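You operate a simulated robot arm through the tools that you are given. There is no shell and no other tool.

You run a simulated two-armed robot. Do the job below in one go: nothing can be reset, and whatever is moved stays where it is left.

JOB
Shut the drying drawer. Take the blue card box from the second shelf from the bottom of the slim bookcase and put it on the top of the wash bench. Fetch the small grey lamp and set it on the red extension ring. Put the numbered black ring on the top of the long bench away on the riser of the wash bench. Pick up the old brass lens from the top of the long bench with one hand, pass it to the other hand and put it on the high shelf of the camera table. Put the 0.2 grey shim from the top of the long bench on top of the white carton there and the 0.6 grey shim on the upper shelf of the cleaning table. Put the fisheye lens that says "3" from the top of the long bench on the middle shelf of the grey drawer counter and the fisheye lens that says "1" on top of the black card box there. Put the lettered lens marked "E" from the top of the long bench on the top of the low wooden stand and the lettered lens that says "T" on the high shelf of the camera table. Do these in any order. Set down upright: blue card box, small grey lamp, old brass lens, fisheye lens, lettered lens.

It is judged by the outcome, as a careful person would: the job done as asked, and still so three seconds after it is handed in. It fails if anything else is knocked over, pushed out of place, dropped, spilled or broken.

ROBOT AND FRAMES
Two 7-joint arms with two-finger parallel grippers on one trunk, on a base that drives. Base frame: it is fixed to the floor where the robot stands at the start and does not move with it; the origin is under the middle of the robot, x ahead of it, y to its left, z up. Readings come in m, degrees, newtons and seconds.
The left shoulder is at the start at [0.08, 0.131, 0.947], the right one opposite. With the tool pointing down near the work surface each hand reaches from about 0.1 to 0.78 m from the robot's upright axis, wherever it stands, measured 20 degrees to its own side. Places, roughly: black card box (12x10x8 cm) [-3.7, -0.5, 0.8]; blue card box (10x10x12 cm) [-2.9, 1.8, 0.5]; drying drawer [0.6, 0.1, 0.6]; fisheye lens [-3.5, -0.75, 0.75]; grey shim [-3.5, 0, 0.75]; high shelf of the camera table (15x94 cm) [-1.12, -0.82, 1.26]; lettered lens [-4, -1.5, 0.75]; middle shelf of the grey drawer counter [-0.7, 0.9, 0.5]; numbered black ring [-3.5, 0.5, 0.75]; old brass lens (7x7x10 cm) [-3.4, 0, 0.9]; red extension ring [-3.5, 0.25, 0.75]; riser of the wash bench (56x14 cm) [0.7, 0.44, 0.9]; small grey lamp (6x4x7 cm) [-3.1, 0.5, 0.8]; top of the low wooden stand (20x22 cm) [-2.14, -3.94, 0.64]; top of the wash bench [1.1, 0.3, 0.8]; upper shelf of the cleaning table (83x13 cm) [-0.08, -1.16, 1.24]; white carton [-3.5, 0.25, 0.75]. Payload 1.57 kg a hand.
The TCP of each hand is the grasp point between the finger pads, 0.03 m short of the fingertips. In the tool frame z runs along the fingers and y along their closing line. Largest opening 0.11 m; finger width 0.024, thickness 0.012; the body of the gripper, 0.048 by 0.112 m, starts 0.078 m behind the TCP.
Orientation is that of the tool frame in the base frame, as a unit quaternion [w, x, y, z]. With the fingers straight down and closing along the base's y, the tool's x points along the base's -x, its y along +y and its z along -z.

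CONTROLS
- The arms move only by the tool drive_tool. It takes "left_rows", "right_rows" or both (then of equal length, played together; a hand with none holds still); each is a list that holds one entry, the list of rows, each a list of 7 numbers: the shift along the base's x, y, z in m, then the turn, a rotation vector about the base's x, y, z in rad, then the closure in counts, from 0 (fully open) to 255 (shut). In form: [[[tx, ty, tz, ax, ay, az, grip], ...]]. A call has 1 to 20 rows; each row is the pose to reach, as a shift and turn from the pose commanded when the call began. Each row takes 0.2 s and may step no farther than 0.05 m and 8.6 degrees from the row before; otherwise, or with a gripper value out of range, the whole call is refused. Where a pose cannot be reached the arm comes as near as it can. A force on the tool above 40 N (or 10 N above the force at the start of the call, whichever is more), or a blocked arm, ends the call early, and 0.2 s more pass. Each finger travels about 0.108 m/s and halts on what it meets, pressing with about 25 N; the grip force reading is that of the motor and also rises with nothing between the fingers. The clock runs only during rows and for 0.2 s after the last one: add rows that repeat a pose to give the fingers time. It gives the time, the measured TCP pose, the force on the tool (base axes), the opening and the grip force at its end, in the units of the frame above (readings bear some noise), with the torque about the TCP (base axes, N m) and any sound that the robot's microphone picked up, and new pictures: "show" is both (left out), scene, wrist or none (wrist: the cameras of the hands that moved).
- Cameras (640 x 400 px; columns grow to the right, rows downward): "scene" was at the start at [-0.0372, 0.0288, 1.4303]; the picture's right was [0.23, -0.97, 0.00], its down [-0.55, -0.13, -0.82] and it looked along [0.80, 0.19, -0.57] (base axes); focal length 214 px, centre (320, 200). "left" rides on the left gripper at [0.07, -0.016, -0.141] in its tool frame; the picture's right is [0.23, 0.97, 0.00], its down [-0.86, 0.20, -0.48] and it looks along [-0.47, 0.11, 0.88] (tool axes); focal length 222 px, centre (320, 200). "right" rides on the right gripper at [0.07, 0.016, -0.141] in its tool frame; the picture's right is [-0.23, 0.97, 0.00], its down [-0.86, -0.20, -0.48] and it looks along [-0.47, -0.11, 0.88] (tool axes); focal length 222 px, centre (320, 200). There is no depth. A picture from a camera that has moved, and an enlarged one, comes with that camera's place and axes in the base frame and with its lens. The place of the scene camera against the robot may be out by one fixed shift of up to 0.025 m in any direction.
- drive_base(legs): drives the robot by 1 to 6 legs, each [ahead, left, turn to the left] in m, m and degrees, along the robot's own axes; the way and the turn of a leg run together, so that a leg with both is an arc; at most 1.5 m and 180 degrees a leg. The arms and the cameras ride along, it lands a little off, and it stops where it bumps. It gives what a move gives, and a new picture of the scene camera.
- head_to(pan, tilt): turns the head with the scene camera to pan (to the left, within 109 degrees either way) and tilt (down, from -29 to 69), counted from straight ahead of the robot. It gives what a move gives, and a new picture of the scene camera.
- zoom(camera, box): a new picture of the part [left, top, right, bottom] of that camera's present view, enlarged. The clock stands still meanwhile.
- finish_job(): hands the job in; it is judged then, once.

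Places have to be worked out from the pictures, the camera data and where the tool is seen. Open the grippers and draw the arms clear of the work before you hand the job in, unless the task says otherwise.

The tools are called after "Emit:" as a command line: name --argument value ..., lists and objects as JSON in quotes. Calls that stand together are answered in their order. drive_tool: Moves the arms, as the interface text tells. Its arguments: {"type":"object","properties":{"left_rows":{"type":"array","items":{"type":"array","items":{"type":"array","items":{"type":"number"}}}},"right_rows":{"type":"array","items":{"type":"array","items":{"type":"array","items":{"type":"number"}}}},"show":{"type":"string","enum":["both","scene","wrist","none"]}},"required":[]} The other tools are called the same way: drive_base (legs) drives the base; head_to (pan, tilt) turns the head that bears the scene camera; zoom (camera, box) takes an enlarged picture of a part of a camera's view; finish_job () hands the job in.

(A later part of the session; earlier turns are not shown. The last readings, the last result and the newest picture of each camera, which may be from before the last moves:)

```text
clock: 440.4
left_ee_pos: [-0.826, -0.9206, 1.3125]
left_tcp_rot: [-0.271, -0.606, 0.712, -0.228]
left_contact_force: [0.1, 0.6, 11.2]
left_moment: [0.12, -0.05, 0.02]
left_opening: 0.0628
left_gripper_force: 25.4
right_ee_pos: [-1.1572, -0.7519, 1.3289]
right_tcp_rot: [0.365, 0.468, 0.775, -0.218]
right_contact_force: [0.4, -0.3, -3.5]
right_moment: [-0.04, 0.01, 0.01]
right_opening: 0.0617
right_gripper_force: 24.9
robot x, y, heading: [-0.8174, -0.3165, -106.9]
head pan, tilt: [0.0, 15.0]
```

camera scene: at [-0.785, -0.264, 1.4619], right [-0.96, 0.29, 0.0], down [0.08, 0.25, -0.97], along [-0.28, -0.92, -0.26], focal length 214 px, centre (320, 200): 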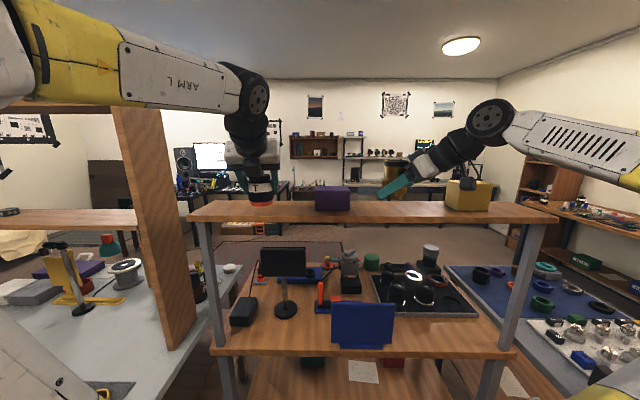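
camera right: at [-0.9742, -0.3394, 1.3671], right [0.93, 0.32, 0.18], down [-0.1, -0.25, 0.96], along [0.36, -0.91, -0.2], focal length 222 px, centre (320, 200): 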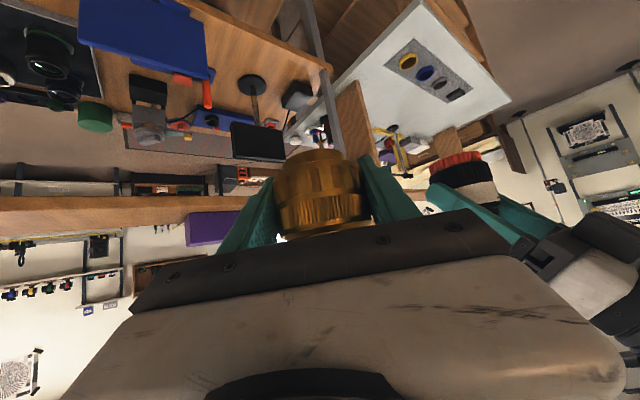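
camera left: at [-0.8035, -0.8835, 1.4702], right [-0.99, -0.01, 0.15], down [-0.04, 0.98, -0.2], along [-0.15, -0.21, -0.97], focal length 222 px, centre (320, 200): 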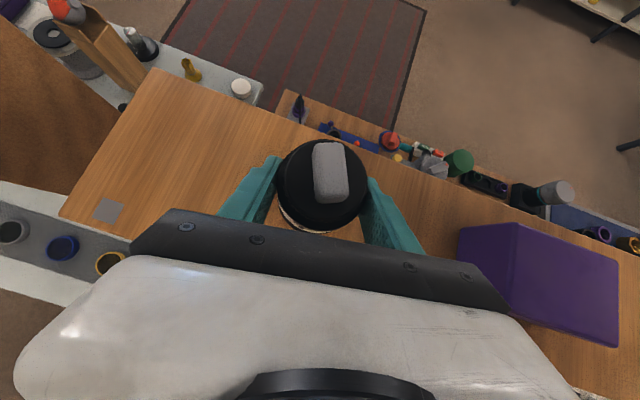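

Contact. I ease up, open and withdraw along the hand's axis.

Emit:
drive_tool --left_rows '[[[0, 0, 0.001, 0, 0, 0, 255], [0, 0, 0.001, 0, 0, 0, 100], [0, 0, 0.001, 0, 0, 0, 40], [0, 0, 0.001, 0, 0, 0, 0], [0.002, 0.013, 0.016, 0, 0, 0, 0], [0.005, 0.035, 0.041, 0, 0, 0, 0], [0.009, 0.058, 0.066, 0, 0, 0, 0], [0.014, 0.09, 0.08, 0, 0, 0, 0], [0.022, 0.13, 0.08, 0, 0, 0, 0]]]' --show "wrist"

Emit:
zoom --camera "scene" --box '[180, 150, 360, 250]'

```text
clock: 442.4
left_ee_pos: [-0.8045, -0.7898, 1.3888]
left_tcp_rot: [-0.267, -0.607, 0.713, -0.227]
left_contact_force: [0.1, -1.7, 1.1]
left_moment: [0.03, 0.0, 0.01]
left_opening: 0.11
left_gripper_force: 0.1
right_ee_pos: [-1.1575, -0.7538, 1.3293]
right_tcp_rot: [0.365, 0.467, 0.776, -0.217]
right_contact_force: [-0.2, 0.0, -3.0]
right_moment: [0.0, 0.0, 0.02]
right_opening: 0.0615
right_gripper_force: 24.6
robot x, y, heading: [-0.8191, -0.3133, -107.2]
head pan, tilt: [0.0, 15.0]
camera left: at [-0.7813, -0.7528, 1.5409], right [-0.99, -0.01, 0.15], down [-0.04, 0.98, -0.2], along [-0.14, -0.21, -0.97], focal length 222 px, centre (320, 200)
```

left: 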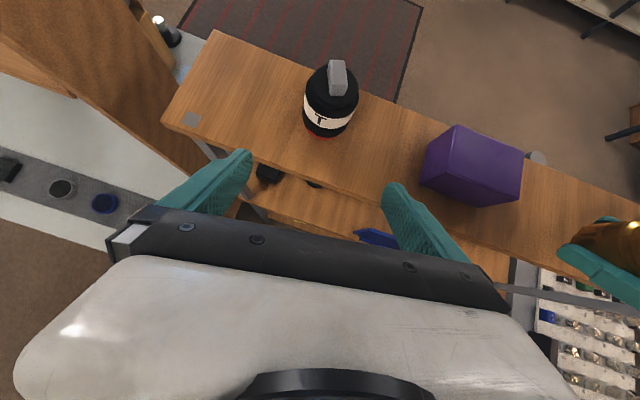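

```text
3.56 times, centred on (270, 200) of scene
camera zoom: at [-0.7853, -0.2645, 1.4619], right [-0.96, 0.29, 0.0], down [0.08, 0.25, -0.97], along [-0.28, -0.92, -0.26], focal length 763 px, centre (498, 200)
```

zoom: 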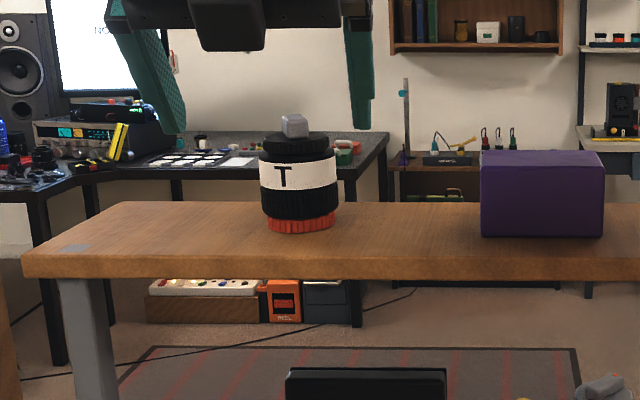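

T stands upright on the shelf. Now the brass lens goes between the purple and yellow boxes, at about (-1.216, -0.798).

Emit:
drive_tool --right_rows '[[[-0.02, -0.015, 0, 0, 0, 0, 255], [-0.04, -0.03, 0, 0, 0, 0, 255], [-0.0585, -0.044, 0, 0, 0, 0, 255], [-0.0585, -0.044, -0.02, 0, 0, 0, 255], [-0.0585, -0.044, -0.034, 0, 0, 0, 255], [-0.0585, -0.044, -0.038, 0, 0, 0, 255]]]' --show "wrist"

Emit:
zoom --camera "scene" --box '[310, 140, 510, 250]'

Emit:
zoom --camera "left" --box '[320, 60, 640, 320]'

```text
clock: 443.9
left_ee_pos: [-0.8034, -0.789, 1.3892]
left_tcp_rot: [-0.268, -0.607, 0.713, -0.227]
left_contact_force: [-1.0, 0.1, -0.5]
left_moment: [0.0, 0.02, 0.01]
left_opening: 0.11
left_gripper_force: 0.0
right_ee_pos: [-1.2153, -0.7961, 1.2905]
right_tcp_rot: [0.365, 0.468, 0.775, -0.217]
right_contact_force: [0.0, 0.3, -4.4]
right_moment: [0.01, 0.02, 0.02]
right_opening: 0.0617
right_gripper_force: 25.1
robot x, y, heading: [-0.8154, -0.3158, -107.2]
head pan, tilt: [0.0, 15.0]
camera right: at [-1.2729, -0.6542, 1.3274], right [0.93, 0.33, 0.18], down [-0.1, -0.25, 0.96], along [0.36, -0.91, -0.2], focal length 222 px, centre (320, 200)
```

right: 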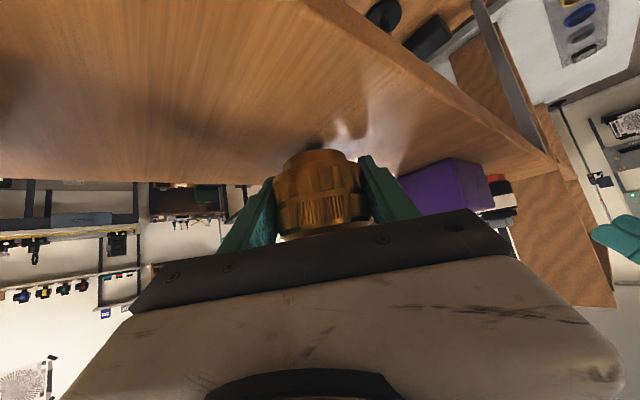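

```text
3.20 times, centred on (410, 195) of scene
camera zoom: at [-0.7851, -0.2641, 1.4619], right [-0.96, 0.29, 0.0], down [0.08, 0.25, -0.97], along [-0.28, -0.92, -0.26], focal length 686 px, centre (32, 216)
```

zoom: 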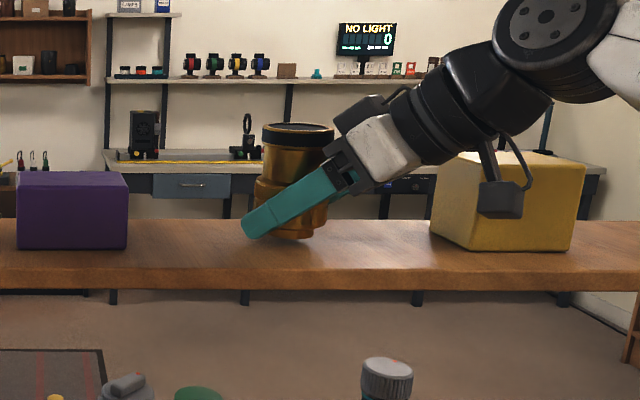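

```text
1.54 times, centred on (480, 190) of left
camera zoom: at [-0.7811, -0.7526, 1.5411], right [-0.99, -0.01, 0.15], down [-0.04, 0.98, -0.2], along [-0.15, -0.21, -0.97], focal length 342 px, centre (74, 215)
```

zoom: 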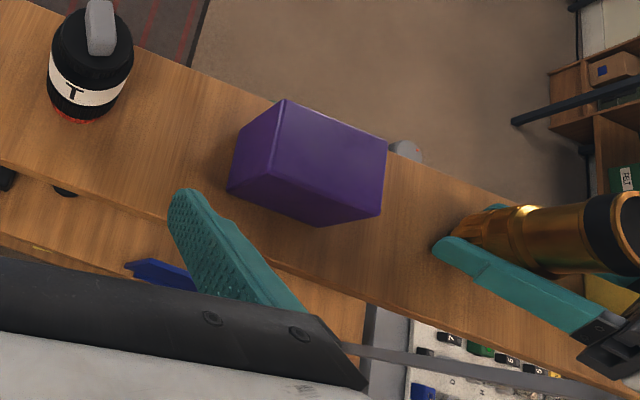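

Brass lens is centred on the board between the two boxes. I lower it to contact.

Emit:
drive_tool --right_rows '[[[0, 0, -0.003, 0, 0, 0, 255], [0, 0, -0.006, 0, 0, 0, 255], [0, 0, -0.008, 0, 0, 0, 255]]]' --show "none"

```text
clock: 444.9
left_ee_pos: [-0.8046, -0.7897, 1.3892]
left_tcp_rot: [-0.268, -0.608, 0.712, -0.229]
left_contact_force: [-0.3, 0.9, -0.1]
left_moment: [-0.02, -0.04, -0.02]
left_opening: 0.1101
left_gripper_force: 0.0
right_ee_pos: [-1.2173, -0.7978, 1.2889]
right_tcp_rot: [0.369, 0.467, 0.772, -0.223]
right_contact_force: [-0.2, -1.7, 2.3]
right_moment: [-0.22, 0.08, 0.04]
right_opening: 0.0616
right_gripper_force: 25.2
robot x, y, heading: [-0.8137, -0.3168, -107.5]
head pan, tilt: [0.0, 15.0]
stopped in row 3 (right hand): the force on the tool passed its limit at 42 N (the readings are from after the stop); the commanded pose is now the measured one
```

The fingertips touch the board just before the lens's base (a few mm gap). I ease up 1 mm and open gently so it settles on its base.

Emit:
drive_tool --right_rows '[[[0, 0, 0.0005, 0, 0, 0, 255], [0, 0, 0.0005, 0, 0, 0, 112], [0, 0, 0.0005, 0, 0, 0, 100], [0, 0, 0.0005, 0, 0, 0, 80], [0, 0, 0.0005, 0, 0, 0, 40], [0, 0, 0.0005, 0, 0, 0, 0], [0, 0, 0.0005, 0, 0, 0, 0]]]' --show "wrist"

Emit:
zoom --camera "scene" --box '[310, 140, 510, 250]'

```text
clock: 446.4
left_ee_pos: [-0.8045, -0.791, 1.3899]
left_tcp_rot: [-0.268, -0.607, 0.713, -0.227]
left_contact_force: [0.3, -0.4, 0.2]
left_moment: [-0.02, -0.03, 0.0]
left_opening: 0.1099
left_gripper_force: 0.1
right_ee_pos: [-1.2161, -0.7983, 1.2876]
right_tcp_rot: [0.367, 0.468, 0.772, -0.223]
right_contact_force: [0.0, 0.0, 0.1]
right_moment: [0.01, 0.01, 0.02]
right_opening: 0.1096
right_gripper_force: 0.1
robot x, y, heading: [-0.8146, -0.3162, -107.3]
head pan, tilt: [0.0, 15.0]
camera right: at [-1.2728, -0.6546, 1.3229], right [0.93, 0.33, 0.18], down [-0.1, -0.24, 0.97], along [0.36, -0.91, -0.19], focal length 222 px, centre (320, 200)
```

right: 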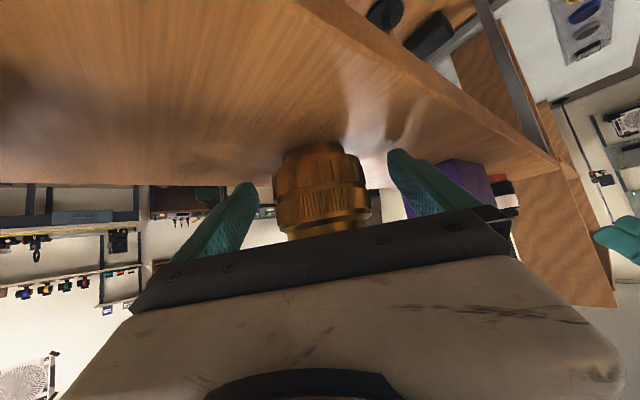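

```text
3.20 times, centred on (410, 195) of scene
camera zoom: at [-0.785, -0.2638, 1.4619], right [-0.96, 0.3, 0.0], down [0.08, 0.25, -0.97], along [-0.28, -0.92, -0.26], focal length 686 px, centre (32, 216)
```

zoom: 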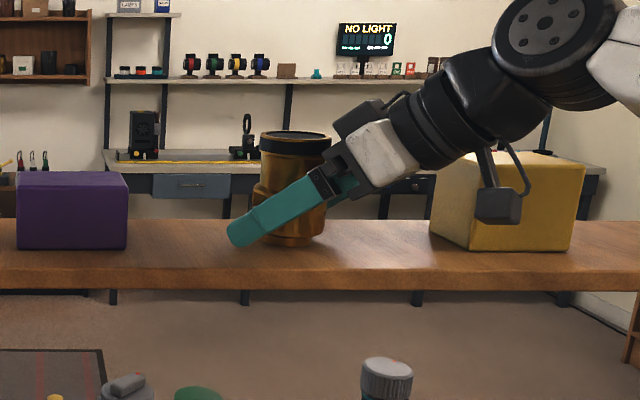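

The brass lens stands upright on the high shelf. I withdraw the right hand along its axis.

Emit:
drive_tool --right_rows '[[[-0.011, 0.021, 0.019, 0, 0, 0, 0], [-0.022, 0.042, 0.038, 0, 0, 0, 0], [-0.036, 0.07, 0.063, 0, 0, 0, 0], [-0.046, 0.105, 0.08, 0, 0, 0, 0], [-0.05, 0.145, 0.09, 0, 0, 0, 0], [-0.05, 0.185, 0.09, 0, 0, 0, 0]]]' --show "scene"

Emit:
zoom --camera "scene" --box '[200, 140, 510, 250]'

```text
clock: 447.9
left_ee_pos: [-0.8025, -0.7889, 1.3891]
left_tcp_rot: [-0.269, -0.607, 0.712, -0.228]
left_contact_force: [-0.2, -0.2, -0.5]
left_moment: [0.05, -0.02, 0.04]
left_opening: 0.1101
left_gripper_force: 0.1
right_ee_pos: [-1.2665, -0.6116, 1.3786]
right_tcp_rot: [0.368, 0.467, 0.773, -0.222]
right_contact_force: [0.9, -0.2, -0.2]
right_moment: [0.0, 0.0, -0.01]
right_opening: 0.1102
right_gripper_force: 0.0
robot x, y, heading: [-0.8186, -0.3165, -107.4]
head pan, tilt: [0.0, 15.0]
camera scene: at [-0.7851, -0.2643, 1.4619], right [-0.96, 0.29, 0.0], down [0.08, 0.25, -0.97], along [-0.28, -0.92, -0.26], focal length 214 px, centre (320, 200)
```

scene: 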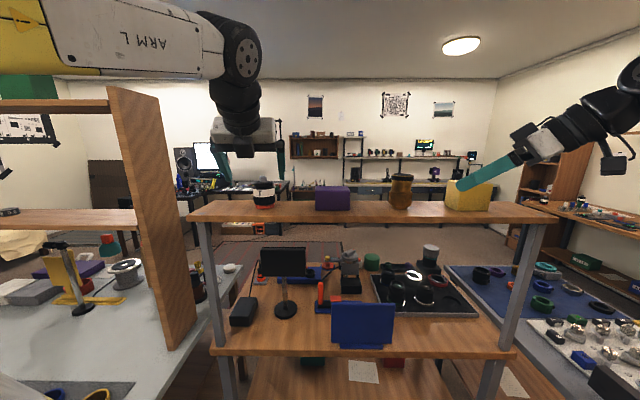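

```text
2.06 times, centred on (355, 195) of scene
camera zoom: at [-0.7851, -0.2643, 1.4619], right [-0.96, 0.29, 0.0], down [0.08, 0.25, -0.97], along [-0.28, -0.92, -0.26], focal length 443 px, centre (248, 210)
```

zoom: 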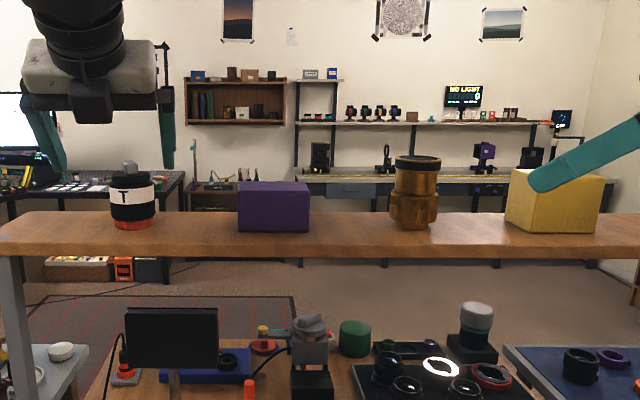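

Both lenses stand on the high shelf. Only E remains. I back away, lower the hands and look toward the low wooden stand before fetching E.

Emit:
drive_base --legs '[[-0.35, 0, 0]]'

Emit:
drive_tool --left_rows '[[[0, 0, -0.045, 0, 0, 0, 0], [0, 0, -0.09, 0, 0, 0, 0], [0, 0, -0.135, 0, 0, 0, 0], [0, 0, -0.18, 0, 0, 0, 0], [0, 0, -0.225, 0, 0, 0, 0], [0, 0, -0.27, 0, 0, 0, 0]]]' --right_rows '[[[0.01, 0, -0.045, 0, 0, 0, 0], [0.02, 0, -0.09, 0, 0, 0, 0], [0.03, 0, -0.135, 0, 0, 0, 0], [0.04, 0, -0.18, 0, 0, 0, 0], [0.05, 0, -0.225, 0, 0, 0, 0], [0.06, 0, -0.25, 0, 0, 0, 0]]]' --show "none"

Emit:
drive_base --legs '[[0, 0, -90], [0.9, 0, 0], [0.83, 0, 0], [0, 1.2, 0], [0, 1.25, 0]]'

Emit:
head_to --pan 100 --tilt 20

```text
clock: 450.1
left_ee_pos: [-0.6999, -0.4555, 1.389]
left_tcp_rot: [-0.267, -0.607, 0.713, -0.227]
left_contact_force: [-0.4, 0.1, 0.1]
left_moment: [-0.01, 0.01, 0.01]
left_opening: 0.1098
left_gripper_force: 0.1
right_ee_pos: [-1.1635, -0.2783, 1.3784]
right_tcp_rot: [0.369, 0.467, 0.773, -0.222]
right_contact_force: [-0.7, 0.3, 0.1]
right_moment: [0.03, 0.01, -0.04]
right_opening: 0.1099
right_gripper_force: 0.1
robot x, y, heading: [-0.711, 0.0146, -107.1]
head pan, tilt: [0.0, 15.0]
camera scene: at [-0.6817, 0.0707, 1.4619], right [-0.96, 0.3, 0.0], down [0.08, 0.25, -0.97], along [-0.29, -0.92, -0.26], focal length 214 px, centre (320, 200)
```

scene: 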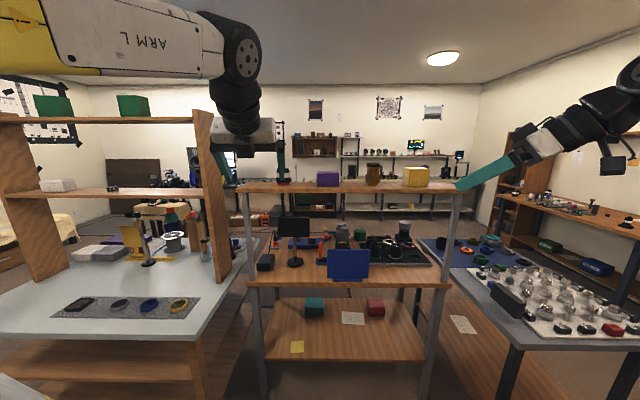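

```text
clock: 451.5
left_ee_pos: [-0.7006, -0.4565, 1.1174]
left_tcp_rot: [-0.269, -0.607, 0.712, -0.228]
left_contact_force: [0.1, 0.5, 0.0]
left_moment: [-0.01, -0.02, 0.0]
left_opening: 0.1098
left_gripper_force: 0.1
right_ee_pos: [-1.1017, -0.278, 1.1291]
right_tcp_rot: [0.368, 0.467, 0.772, -0.223]
right_contact_force: [-0.1, 0.4, -0.3]
right_moment: [0.03, 0.01, -0.02]
right_opening: 0.1101
right_gripper_force: 0.0
robot x, y, heading: [-0.7098, 0.0177, -107.4]
head pan, tilt: [0.0, 15.0]
```

```text
clock: 475.6
left_ee_pos: [-3.5716, -1.8015, 1.1166]
left_tcp_rot: [-0.351, 0.077, 0.933, 0.029]
left_contact_force: [0.2, -0.4, -0.3]
left_moment: [-0.03, -0.01, 0.03]
left_opening: 0.1101
left_gripper_force: 0.1
right_ee_pos: [-3.3903, -1.4003, 1.1282]
right_tcp_rot: [0.102, 0.877, 0.214, -0.417]
right_contact_force: [-0.4, -0.1, 0.7]
right_moment: [0.01, -0.04, -0.05]
right_opening: 0.11
right_gripper_force: 0.1
robot x, y, heading: [-3.0969, -1.7866, 162.6]
head pan, tilt: [0.0, 15.0]
camera scene: at [-3.0354, -1.7976, 1.4619], right [0.3, 0.95, 0.0], down [0.25, -0.08, -0.97], along [-0.92, 0.29, -0.26], focal length 214 px, centre (320, 200)
```

scene: 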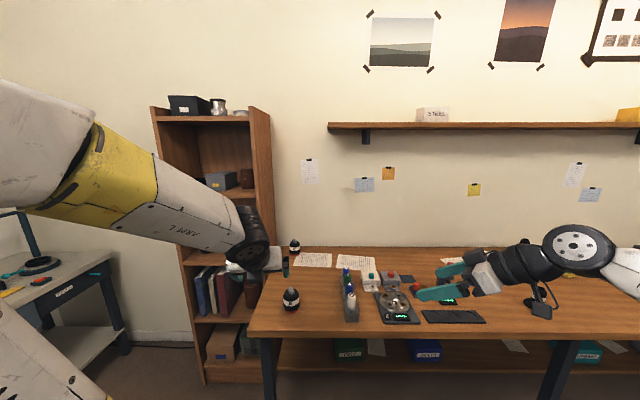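

```text
clock: 477.4
left_ee_pos: [-3.5713, -1.8014, 1.1182]
left_tcp_rot: [-0.351, 0.076, 0.933, 0.028]
left_contact_force: [0.9, 0.5, 0.5]
left_moment: [0.01, 0.01, 0.0]
left_opening: 0.1103
left_gripper_force: 0.0
right_ee_pos: [-3.3908, -1.3995, 1.1293]
right_tcp_rot: [0.102, 0.878, 0.213, -0.417]
right_contact_force: [0.8, 0.5, -0.7]
right_moment: [0.02, 0.0, -0.02]
right_opening: 0.1101
right_gripper_force: 0.1
robot x, y, heading: [-3.098, -1.7907, 162.5]
head pan, tilt: [100.0, 20.0]
camera scene: at [-2.9585, -1.918, 1.4538], right [-0.99, 0.13, 0.0], down [0.04, 0.34, -0.94], along [-0.12, -0.93, -0.34], focal length 214 px, centre (320, 200)
```

scene: 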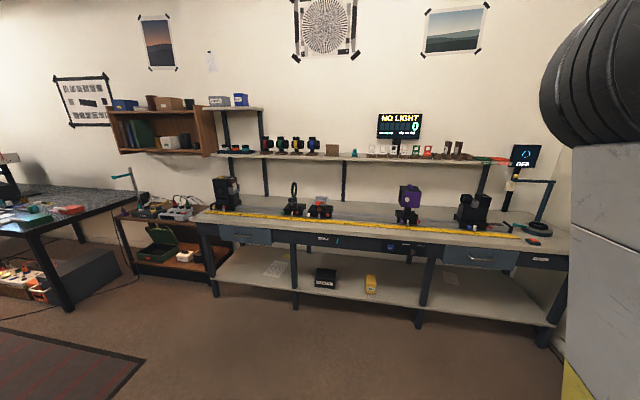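

I'm at the left end of the bench with E ahead; the low wooden stand is by the side wall. I drive in to reach E.

Emit:
drive_base --legs '[[0.155, 0, 0]]'

Emit:
zoom --camera "left" --box '[0, 0, 640, 400]'

Emit:
head_to --pan 10 --tilt 35

```text
clock: 478.8
left_ee_pos: [-3.7187, -1.7543, 1.1179]
left_tcp_rot: [-0.351, 0.077, 0.933, 0.029]
left_contact_force: [-0.6, 0.7, -0.6]
left_moment: [-0.03, 0.03, -0.02]
left_opening: 0.1099
left_gripper_force: 0.1
right_ee_pos: [-3.5389, -1.3521, 1.1286]
right_tcp_rot: [0.102, 0.877, 0.213, -0.418]
right_contact_force: [-0.3, -0.5, -0.1]
right_moment: [0.01, 0.02, 0.01]
right_opening: 0.1098
right_gripper_force: 0.0
robot x, y, heading: [-3.2439, -1.7423, 162.5]
head pan, tilt: [100.0, 20.0]
camera scene: at [-3.1063, -1.8715, 1.4538], right [-0.99, 0.13, 0.0], down [0.04, 0.34, -0.94], along [-0.12, -0.93, -0.34], focal length 214 px, centre (320, 200)
```

scene: 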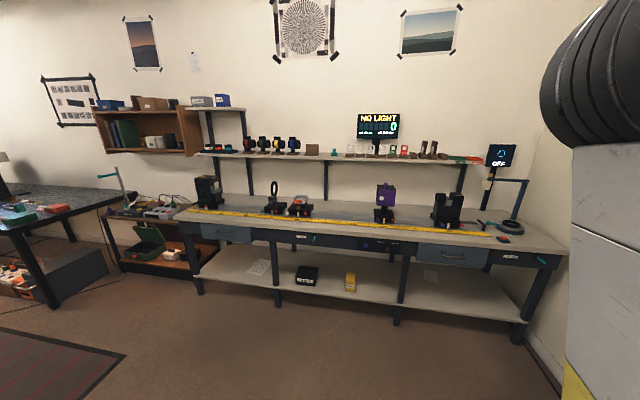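

```text
1.00 times, centred on (320, 200) of left (not enlarged: the box is as wide or as high as the picture)
camera zoom: at [-3.682, -1.7786, 1.2701], right [-0.01, 0.99, 0.15], down [0.98, 0.04, -0.2], along [-0.21, 0.15, -0.97], focal length 222 px, centre (320, 200)
```

zoom: 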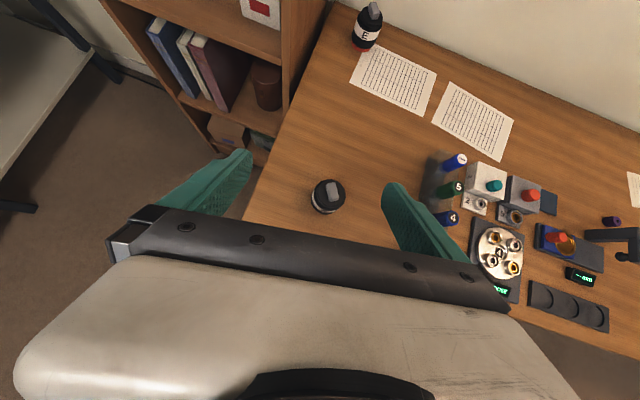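

```text
clock: 480.4
left_ee_pos: [-3.7183, -1.7558, 1.1176]
left_tcp_rot: [-0.35, 0.077, 0.933, 0.029]
left_contact_force: [0.3, -0.4, 0.4]
left_moment: [0.02, 0.0, -0.02]
left_opening: 0.11
left_gripper_force: 0.0
right_ee_pos: [-3.5386, -1.3541, 1.129]
right_tcp_rot: [0.102, 0.878, 0.213, -0.417]
right_contact_force: [0.5, -0.4, 0.6]
right_moment: [0.02, 0.0, 0.02]
right_opening: 0.1101
right_gripper_force: 0.0
robot x, y, heading: [-3.2427, -1.7439, 162.5]
head pan, tilt: [10.0, 35.0]
camera scene: at [-3.1816, -1.7677, 1.4299], right [0.13, 0.99, 0.0], down [0.57, -0.07, -0.82], along [-0.81, 0.11, -0.57], focal length 214 px, centre (320, 200)
```

scene: 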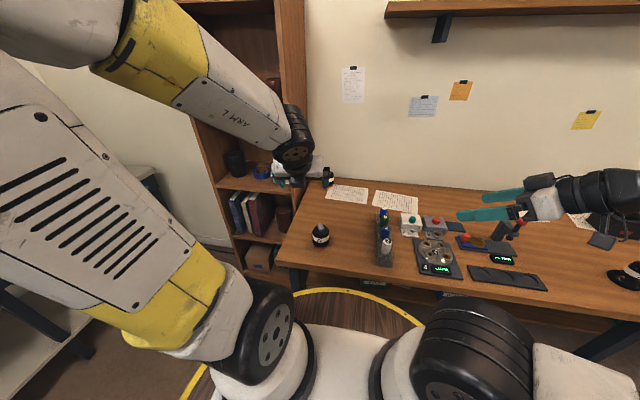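

E is at about (-4.21, -1.596), about 0.97 m ahead—beyond my present slant's reach. I check how much closer the base may go.

Emit:
head_to --pan 0 --tilt 62

Emit:
zoom --camera "scene" --box '[240, 100, 400, 200]'

```text
clock: 481.4
left_ee_pos: [-3.7189, -1.755, 1.1182]
left_tcp_rot: [-0.351, 0.077, 0.933, 0.029]
left_contact_force: [0.4, -0.5, 0.7]
left_moment: [0.02, 0.02, 0.0]
left_opening: 0.1101
left_gripper_force: 0.1
right_ee_pos: [-3.538, -1.3541, 1.1289]
right_tcp_rot: [0.102, 0.877, 0.214, -0.417]
right_contact_force: [0.1, 0.7, 1.3]
right_moment: [0.04, 0.02, -0.02]
right_opening: 0.1102
right_gripper_force: 0.1
robot x, y, heading: [-3.2426, -1.7454, 162.5]
head pan, tilt: [0.0, 62.0]
camera scene: at [-3.1557, -1.7598, 1.3934], right [0.3, 0.95, 0.0], down [0.84, -0.26, -0.47], along [-0.45, 0.14, -0.88], focal length 214 px, centre (320, 200)
```

scene: 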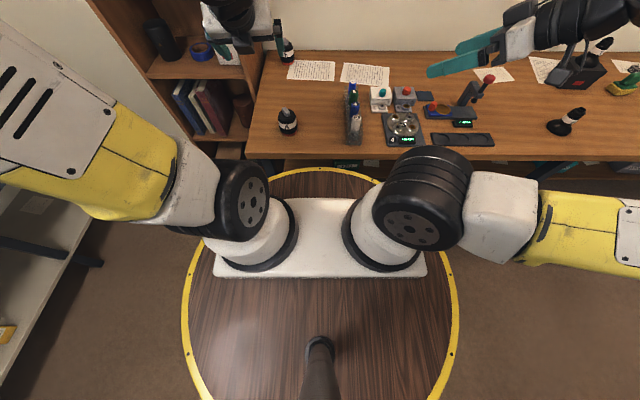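

```text
4.00 times, centred on (320, 150) of scene
camera zoom: at [-3.1557, -1.7598, 1.3934], right [0.3, 0.95, 0.0], down [0.84, -0.26, -0.47], along [-0.45, 0.14, -0.88], focal length 858 px, centre (320, 400)
```

zoom: 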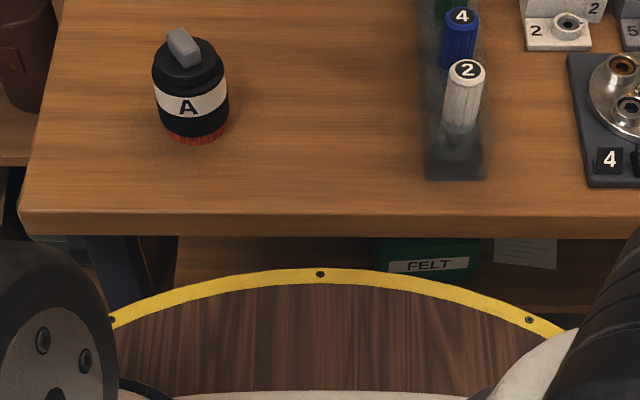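

There's about 6 cm between my deck and the bench; I move 4 cm closer and steepen the left hand's forward slant to 60°.

Emit:
drive_base --legs '[[0.04, 0, 0]]'

Emit:
drive_tool --left_rows '[[[-0.035, 0.012, 0, 0.02, 0.107, 0, 0], [-0.07, 0.024, -0.01, 0.04, 0.213, 0, 0], [-0.105, 0.036, -0.02, 0.06, 0.318, 0, 0], [-0.14, 0.05, -0.03, 0.06, 0.318, 0, 0], [-0.175, 0.064, -0.04, 0.06, 0.318, 0, 0], [-0.21, 0.078, -0.05, 0.06, 0.318, 0, 0], [-0.245, 0.092, -0.065, 0.06, 0.318, 0, 0], [-0.28, 0.106, -0.08, 0.06, 0.318, 0, 0]]]'

Emit:
zoom --camera "left" --box '[160, 0, 480, 200]'

```text
clock: 482.2
left_ee_pos: [-3.7588, -1.7429, 1.1184]
left_tcp_rot: [-0.351, 0.076, 0.933, 0.03]
left_contact_force: [0.6, 0.2, 0.1]
left_moment: [-0.01, 0.0, 0.02]
left_opening: 0.1097
left_gripper_force: 0.0
right_ee_pos: [-3.5779, -1.3408, 1.1282]
right_tcp_rot: [0.102, 0.878, 0.213, -0.417]
right_contact_force: [-0.5, 1.0, 0.1]
right_moment: [0.0, -0.05, 0.02]
right_opening: 0.1097
right_gripper_force: 0.0
robot x, y, heading: [-3.2827, -1.7346, 162.4]
head pan, tilt: [0.0, 62.0]
camera scene: at [-3.1943, -1.7476, 1.3933], right [0.3, 0.95, 0.0], down [0.84, -0.26, -0.47], along [-0.45, 0.14, -0.88], focal length 214 px, centre (320, 200)
```

scene: 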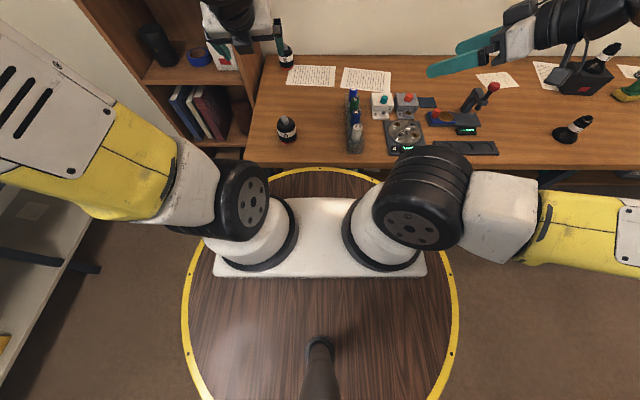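

```text
clock: 484.0
left_ee_pos: [-4.0377, -1.6381, 1.0385]
left_tcp_rot: [-0.496, 0.07, 0.864, 0.046]
left_contact_force: [0.3, -0.3, -1.0]
left_moment: [0.0, -0.02, 0.0]
left_opening: 0.1099
left_gripper_force: 0.1
right_ee_pos: [-3.5777, -1.3416, 1.1293]
right_tcp_rot: [0.101, 0.877, 0.213, -0.418]
right_contact_force: [-0.5, 0.1, -0.6]
right_moment: [0.0, 0.01, -0.01]
right_opening: 0.1103
right_gripper_force: 0.0
robot x, y, heading: [-3.2865, -1.7333, 162.5]
head pan, tilt: [0.0, 62.0]
camera scene: at [-3.1941, -1.7476, 1.3933], right [0.3, 0.95, 0.0], down [0.84, -0.26, -0.47], along [-0.45, 0.14, -0.88], focal length 214 px, centre (320, 200)
camera left: at [-3.9556, -1.6695, 1.1696], right [0.05, 0.98, 0.2], down [0.87, 0.06, -0.5], along [-0.5, 0.2, -0.84], focal length 222 px, centre (320, 200)
```

scene: 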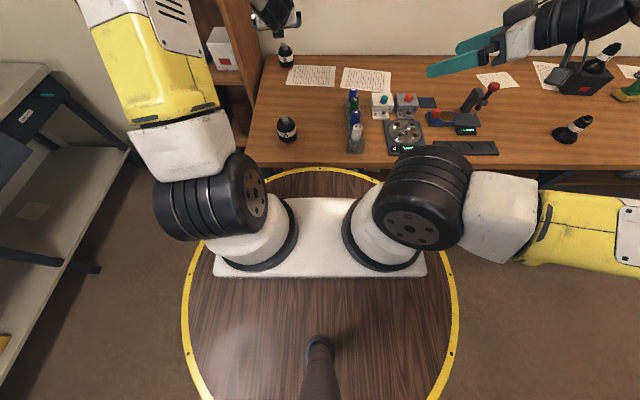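
left: 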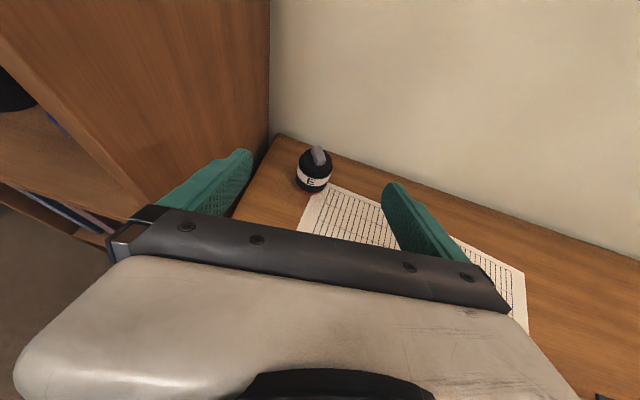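

```text
2.00 times, centred on (320, 100) of left
camera zoom: at [-3.9556, -1.6695, 1.1696], right [0.05, 0.98, 0.2], down [0.87, 0.06, -0.5], along [-0.5, 0.2, -0.84], focal length 444 px, centre (320, 400)
```

zoom: 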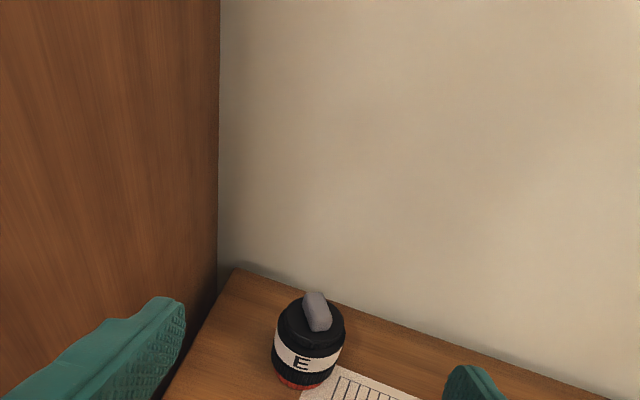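

E's axis is about (-4.212, -1.595), ~10 cm from the bookcase's side. I narrow the fingers slightly and go to the pre-grasp point.

Emit:
drive_tool --left_rows '[[[-0.018, 0.006, -0.03, 0, 0, 0, 46], [-0.036, 0.0125, -0.062, 0, 0, 0, 46], [-0.054, 0.019, -0.094, 0, 0, 0, 46], [-0.072, 0.025, -0.125, 0, 0, 0, 46]]]' --show "wrist"

Emit:
zoom --camera "left" --box '[200, 60, 440, 220]'

```text
clock: 485.0
left_ee_pos: [-4.1085, -1.6115, 0.9129]
left_tcp_rot: [-0.496, 0.07, 0.865, 0.046]
left_contact_force: [0.8, 0.8, 0.0]
left_moment: [-0.02, 0.02, 0.02]
left_opening: 0.0903
left_gripper_force: 0.1
right_ee_pos: [-3.5765, -1.3419, 1.1286]
right_tcp_rot: [0.103, 0.877, 0.213, -0.418]
right_contact_force: [0.1, 0.5, 0.8]
right_moment: [-0.02, 0.0, -0.03]
right_opening: 0.1098
right_gripper_force: 0.1
robot x, y, heading: [-3.2815, -1.7326, 162.3]
head pan, tilt: [0.0, 62.0]
camera left: at [-4.0274, -1.6445, 1.0434], right [0.05, 0.98, 0.2], down [0.87, 0.06, -0.5], along [-0.5, 0.2, -0.84], focal length 222 px, centre (320, 200)
```

left: 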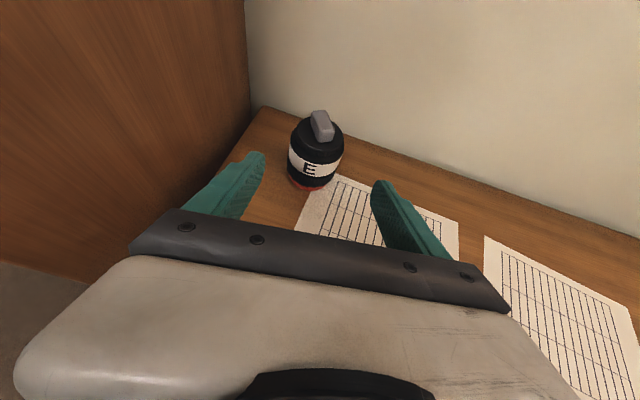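

```text
2.50 times, centred on (320, 140) of left
camera zoom: at [-4.0274, -1.6445, 1.0434], right [0.05, 0.98, 0.2], down [0.87, 0.06, -0.5], along [-0.5, 0.2, -0.84], focal length 555 px, centre (320, 350)
```

zoom: 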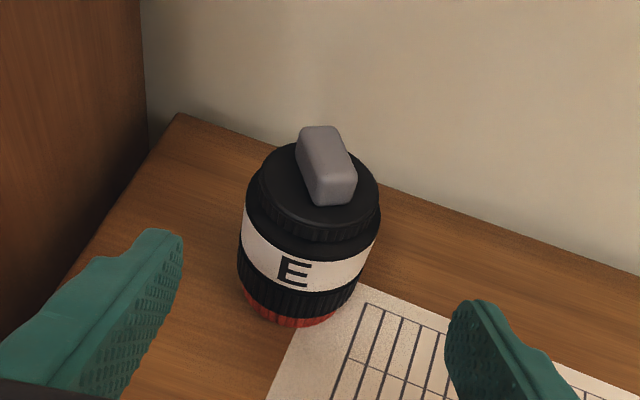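

Aligned on E. I advance along the slant and close.

Emit:
drive_tool --left_rows '[[[-0.035, 0.006, -0.021, 0, 0, 0, 46], [-0.07, 0.012, -0.042, 0, 0, 0, 46], [-0.1045, 0.0175, -0.0629, 0, 0, 0, 46], [-0.1045, 0.0175, -0.0629, 0, 0, 0, 120], [-0.1045, 0.0175, -0.0629, 0, 0, 0, 255], [-0.1045, 0.0175, -0.0629, 0, 0, 0, 255]]]' --show "wrist"

```text
clock: 486.4
left_ee_pos: [-4.2149, -1.5964, 0.8498]
left_tcp_rot: [-0.496, 0.07, 0.865, 0.045]
left_contact_force: [-1.3, -2.7, 0.1]
left_moment: [-0.13, 0.07, -0.02]
left_opening: 0.0645
left_gripper_force: 24.8
right_ee_pos: [-3.5784, -1.3419, 1.1294]
right_tcp_rot: [0.102, 0.877, 0.213, -0.417]
right_contact_force: [0.1, -0.1, -0.7]
right_moment: [-0.03, 0.0, 0.0]
right_opening: 0.11
right_gripper_force: 0.0
robot x, y, heading: [-3.2806, -1.7356, 162.5]
head pan, tilt: [0.0, 62.0]
camera left: at [-4.1322, -1.6275, 0.9807], right [0.05, 0.98, 0.2], down [0.87, 0.06, -0.5], along [-0.5, 0.2, -0.84], focal length 222 px, centre (320, 200)
```

left: 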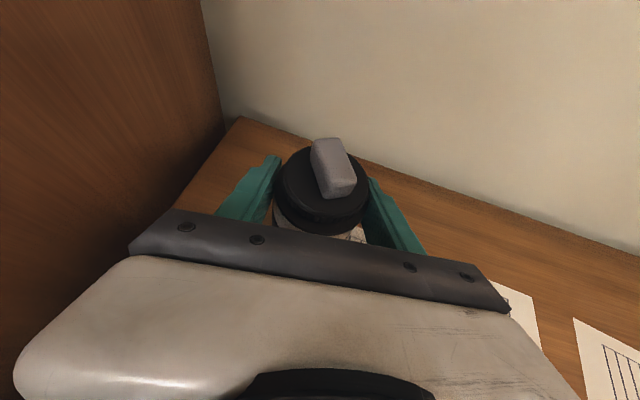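

Held (6.45 cm). I lift it straight up and draw it back, keeping it upright.

Emit:
drive_tool --left_rows '[[[0, 0, 0.04, 0, 0, 0, 255], [0, 0, 0.08, 0, 0, 0, 255], [0.01, 0.0, 0.12, 0, 0, 0, 255], [0.04, -0.008, 0.15, 0, 0, 0, 255], [0.08, -0.02, 0.17, 0, 0, 0, 255], [0.12, -0.034, 0.19, 0, 0, 0, 255], [0.165, -0.048, 0.21, 0, 0, 0, 255], [0.21, -0.063, 0.22, 0, 0, 0, 255], [0.255, -0.078, 0.23, 0, 0, 0, 255], [0.2957, -0.0932, 0.24, 0, 0, 0, 255]]]'

```text
refused: row 7 steps farther than a row can; nothing moved
```

Emit:
drive_tool --left_rows '[[[0, 0, 0.04, 0, 0, 0, 255], [0, 0, 0.08, 0, 0, 0, 255], [0.01, 0.0, 0.12, 0, 0, 0, 255], [0.04, -0.008, 0.15, 0, 0, 0, 255], [0.08, -0.02, 0.17, 0, 0, 0, 255], [0.12, -0.034, 0.185, 0, 0, 0, 255], [0.16, -0.046, 0.2, 0, 0, 0, 255], [0.2, -0.06, 0.21, 0, 0, 0, 255], [0.24, -0.074, 0.22, 0, 0, 0, 255], [0.28, -0.088, 0.23, 0, 0, 0, 255]]]'

```text
clock: 488.6
left_ee_pos: [-3.9351, -1.6821, 1.0796]
left_tcp_rot: [-0.496, 0.069, 0.865, 0.045]
left_contact_force: [-0.7, 0.5, -6.8]
left_moment: [0.0, 0.02, 0.01]
left_opening: 0.0643
left_gripper_force: 25.2
right_ee_pos: [-3.5775, -1.3411, 1.1288]
right_tcp_rot: [0.102, 0.877, 0.213, -0.418]
right_contact_force: [-0.8, -0.2, 0.5]
right_moment: [-0.02, -0.04, 0.03]
right_opening: 0.1101
right_gripper_force: 0.1
robot x, y, heading: [-3.2823, -1.7327, 162.7]
head pan, tilt: [0.0, 62.0]
camera scene: at [-3.1952, -1.7475, 1.3934], right [0.3, 0.95, 0.0], down [0.84, -0.27, -0.47], along [-0.45, 0.14, -0.88], focal length 214 px, centre (320, 200)
camera left: at [-3.8529, -1.7142, 1.2111], right [0.05, 0.98, 0.2], down [0.87, 0.06, -0.49], along [-0.5, 0.2, -0.84], focal length 222 px, centre (320, 200)
```

scene: 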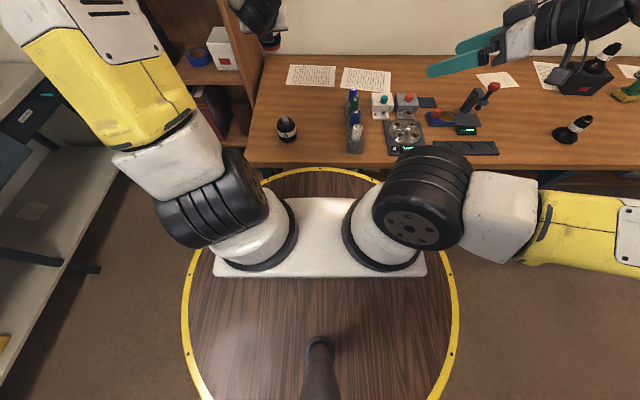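
left: 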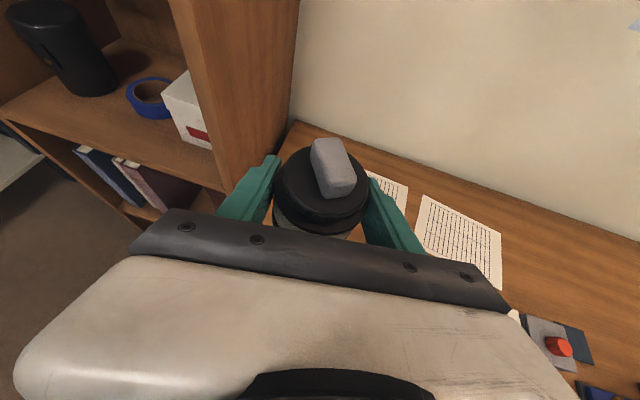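

E is secured. I back off, turn left to face the side wall and look at the low wooden stand.

Emit:
drive_base --legs '[[-0.3, 0, 0], [0, 0, 90]]'

Emit:
head_to --pan 35 --tilt 20

Emit:
zoom --camera "scene" --box '[200, 130, 440, 290]'

```text
clock: 494.5
left_ee_pos: [-3.0559, -2.4738, 1.0802]
left_tcp_rot: [-0.385, -0.557, 0.665, -0.316]
left_contact_force: [0.3, 0.2, -5.0]
left_moment: [-0.04, 0.01, 0.02]
left_opening: 0.0644
left_gripper_force: 25.0
right_ee_pos: [-3.3935, -2.1131, 1.1287]
right_tcp_rot: [0.366, 0.475, 0.768, -0.225]
right_contact_force: [0.5, -0.6, -1.2]
right_moment: [-0.03, -0.01, 0.0]
right_opening: 0.1101
right_gripper_force: 0.1
robot x, y, heading: [-2.9981, -1.8234, -108.2]
head pan, tilt: [0.0, 62.0]
camera scene: at [-2.9563, -1.7433, 1.3933], right [-0.95, 0.31, 0.0], down [0.28, 0.84, -0.47], along [-0.15, -0.45, -0.88], focal length 214 px, centre (320, 200)
```

scene: 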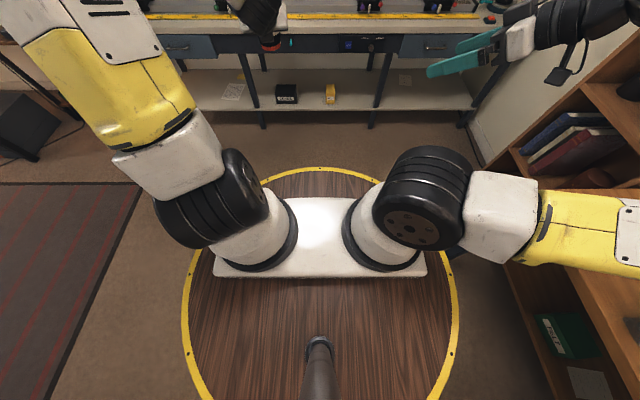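

```text
clock: 495.6
left_ee_pos: [-3.0566, -2.4742, 1.0815]
left_tcp_rot: [-0.385, -0.557, 0.664, -0.316]
left_contact_force: [-0.5, 0.7, -5.5]
left_moment: [0.01, 0.02, 0.02]
left_opening: 0.0644
left_gripper_force: 24.7
right_ee_pos: [-3.392, -2.1123, 1.1285]
right_tcp_rot: [0.365, 0.475, 0.768, -0.226]
right_contact_force: [-1.1, -0.4, 0.3]
right_moment: [-0.04, 0.0, 0.02]
right_opening: 0.1101
right_gripper_force: 0.0
robot x, y, heading: [-2.9961, -1.8239, -108.2]
head pan, tilt: [35.0, 20.0]
camera scene: at [-2.9093, -1.7714, 1.4537], right [-0.96, -0.29, 0.0], down [-0.1, 0.33, -0.94], along [0.27, -0.9, -0.34], focal length 214 px, centre (320, 200)
```

scene: 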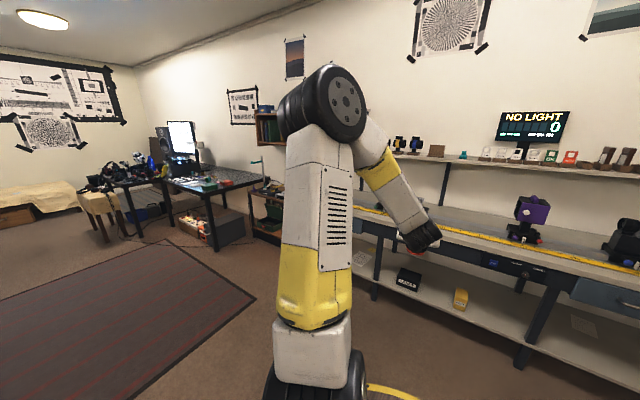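

```text
2.50 times, centred on (320, 210) of scene
camera zoom: at [-2.9093, -1.7714, 1.4537], right [-0.96, -0.29, 0.0], down [-0.1, 0.33, -0.94], along [0.27, -0.9, -0.34], focal length 536 px, centre (320, 175)
```

zoom: 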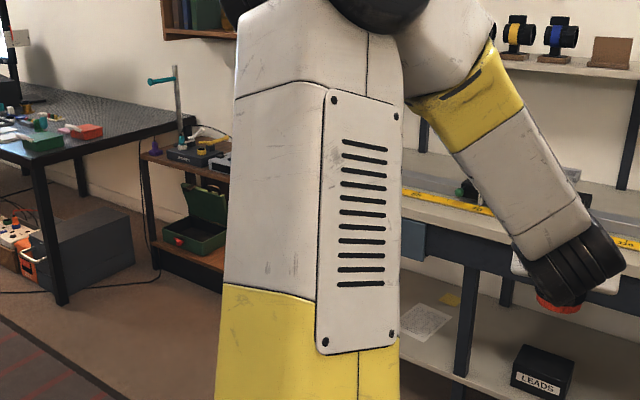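

The stand is hidden behind my arm, farther left. I sidestep left across the open floor and look again.

Emit:
drive_base --legs '[[0, 1.25, 0.7]]'

Emit:
head_to --pan 0 --tilt 25

Emit:
zoom --camera "scene" --box '[200, 130, 440, 280]'

```text
clock: 501.9
left_ee_pos: [-1.8506, -2.8529, 1.0802]
left_tcp_rot: [-0.382, -0.565, 0.658, -0.321]
left_contact_force: [-0.1, 0.1, -5.2]
left_moment: [-0.03, 0.05, -0.03]
left_opening: 0.0642
left_gripper_force: 24.7
right_ee_pos: [-2.1943, -2.4989, 1.1287]
right_tcp_rot: [0.369, 0.465, 0.774, -0.22]
right_contact_force: [-0.3, 0.4, 0.1]
right_moment: [-0.02, 0.01, -0.01]
right_opening: 0.1102
right_gripper_force: 0.0
robot x, y, heading: [-1.8079, -2.1989, -106.8]
head pan, tilt: [35.0, 20.0]
camera scene: at [-1.7189, -2.1471, 1.4538], right [-0.95, -0.31, 0.0], down [-0.11, 0.33, -0.94], along [0.29, -0.89, -0.34], focal length 214 px, centre (320, 200)
```

scene: 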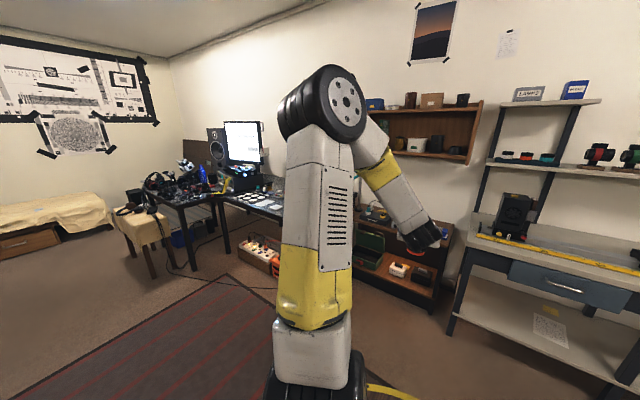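

```text
clock: 502.9
left_ee_pos: [-1.8491, -2.8522, 1.0799]
left_tcp_rot: [-0.381, -0.564, 0.659, -0.32]
left_contact_force: [-0.1, -0.3, -4.5]
left_moment: [-0.03, 0.04, 0.03]
left_opening: 0.0646
left_gripper_force: 24.7
right_ee_pos: [-2.1945, -2.4988, 1.1287]
right_tcp_rot: [0.369, 0.466, 0.773, -0.221]
right_contact_force: [0.0, -0.1, 0.2]
right_moment: [0.05, -0.04, 0.0]
right_opening: 0.1099
right_gripper_force: 0.0
robot x, y, heading: [-1.8049, -2.1991, -106.7]
head pan, tilt: [0.0, 25.0]
camera scene: at [-1.7745, -2.1468, 1.4457], right [-0.96, 0.29, 0.0], down [0.12, 0.4, -0.91], along [-0.26, -0.87, -0.42], focal length 214 px, centre (320, 200)
```

scene: 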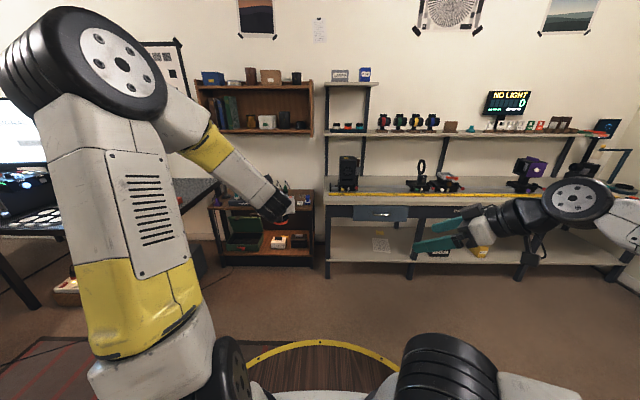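

```text
2.67 times, centred on (320, 205) of scene
camera zoom: at [-1.7745, -2.1468, 1.4457], right [-0.96, 0.29, 0.0], down [0.12, 0.4, -0.91], along [-0.26, -0.87, -0.42], focal length 572 px, centre (320, 187)
```

zoom: 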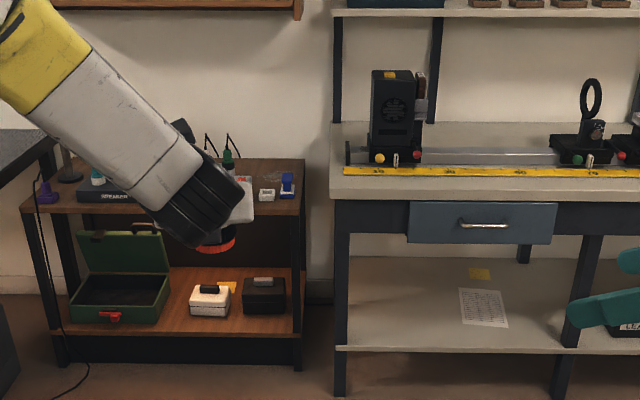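

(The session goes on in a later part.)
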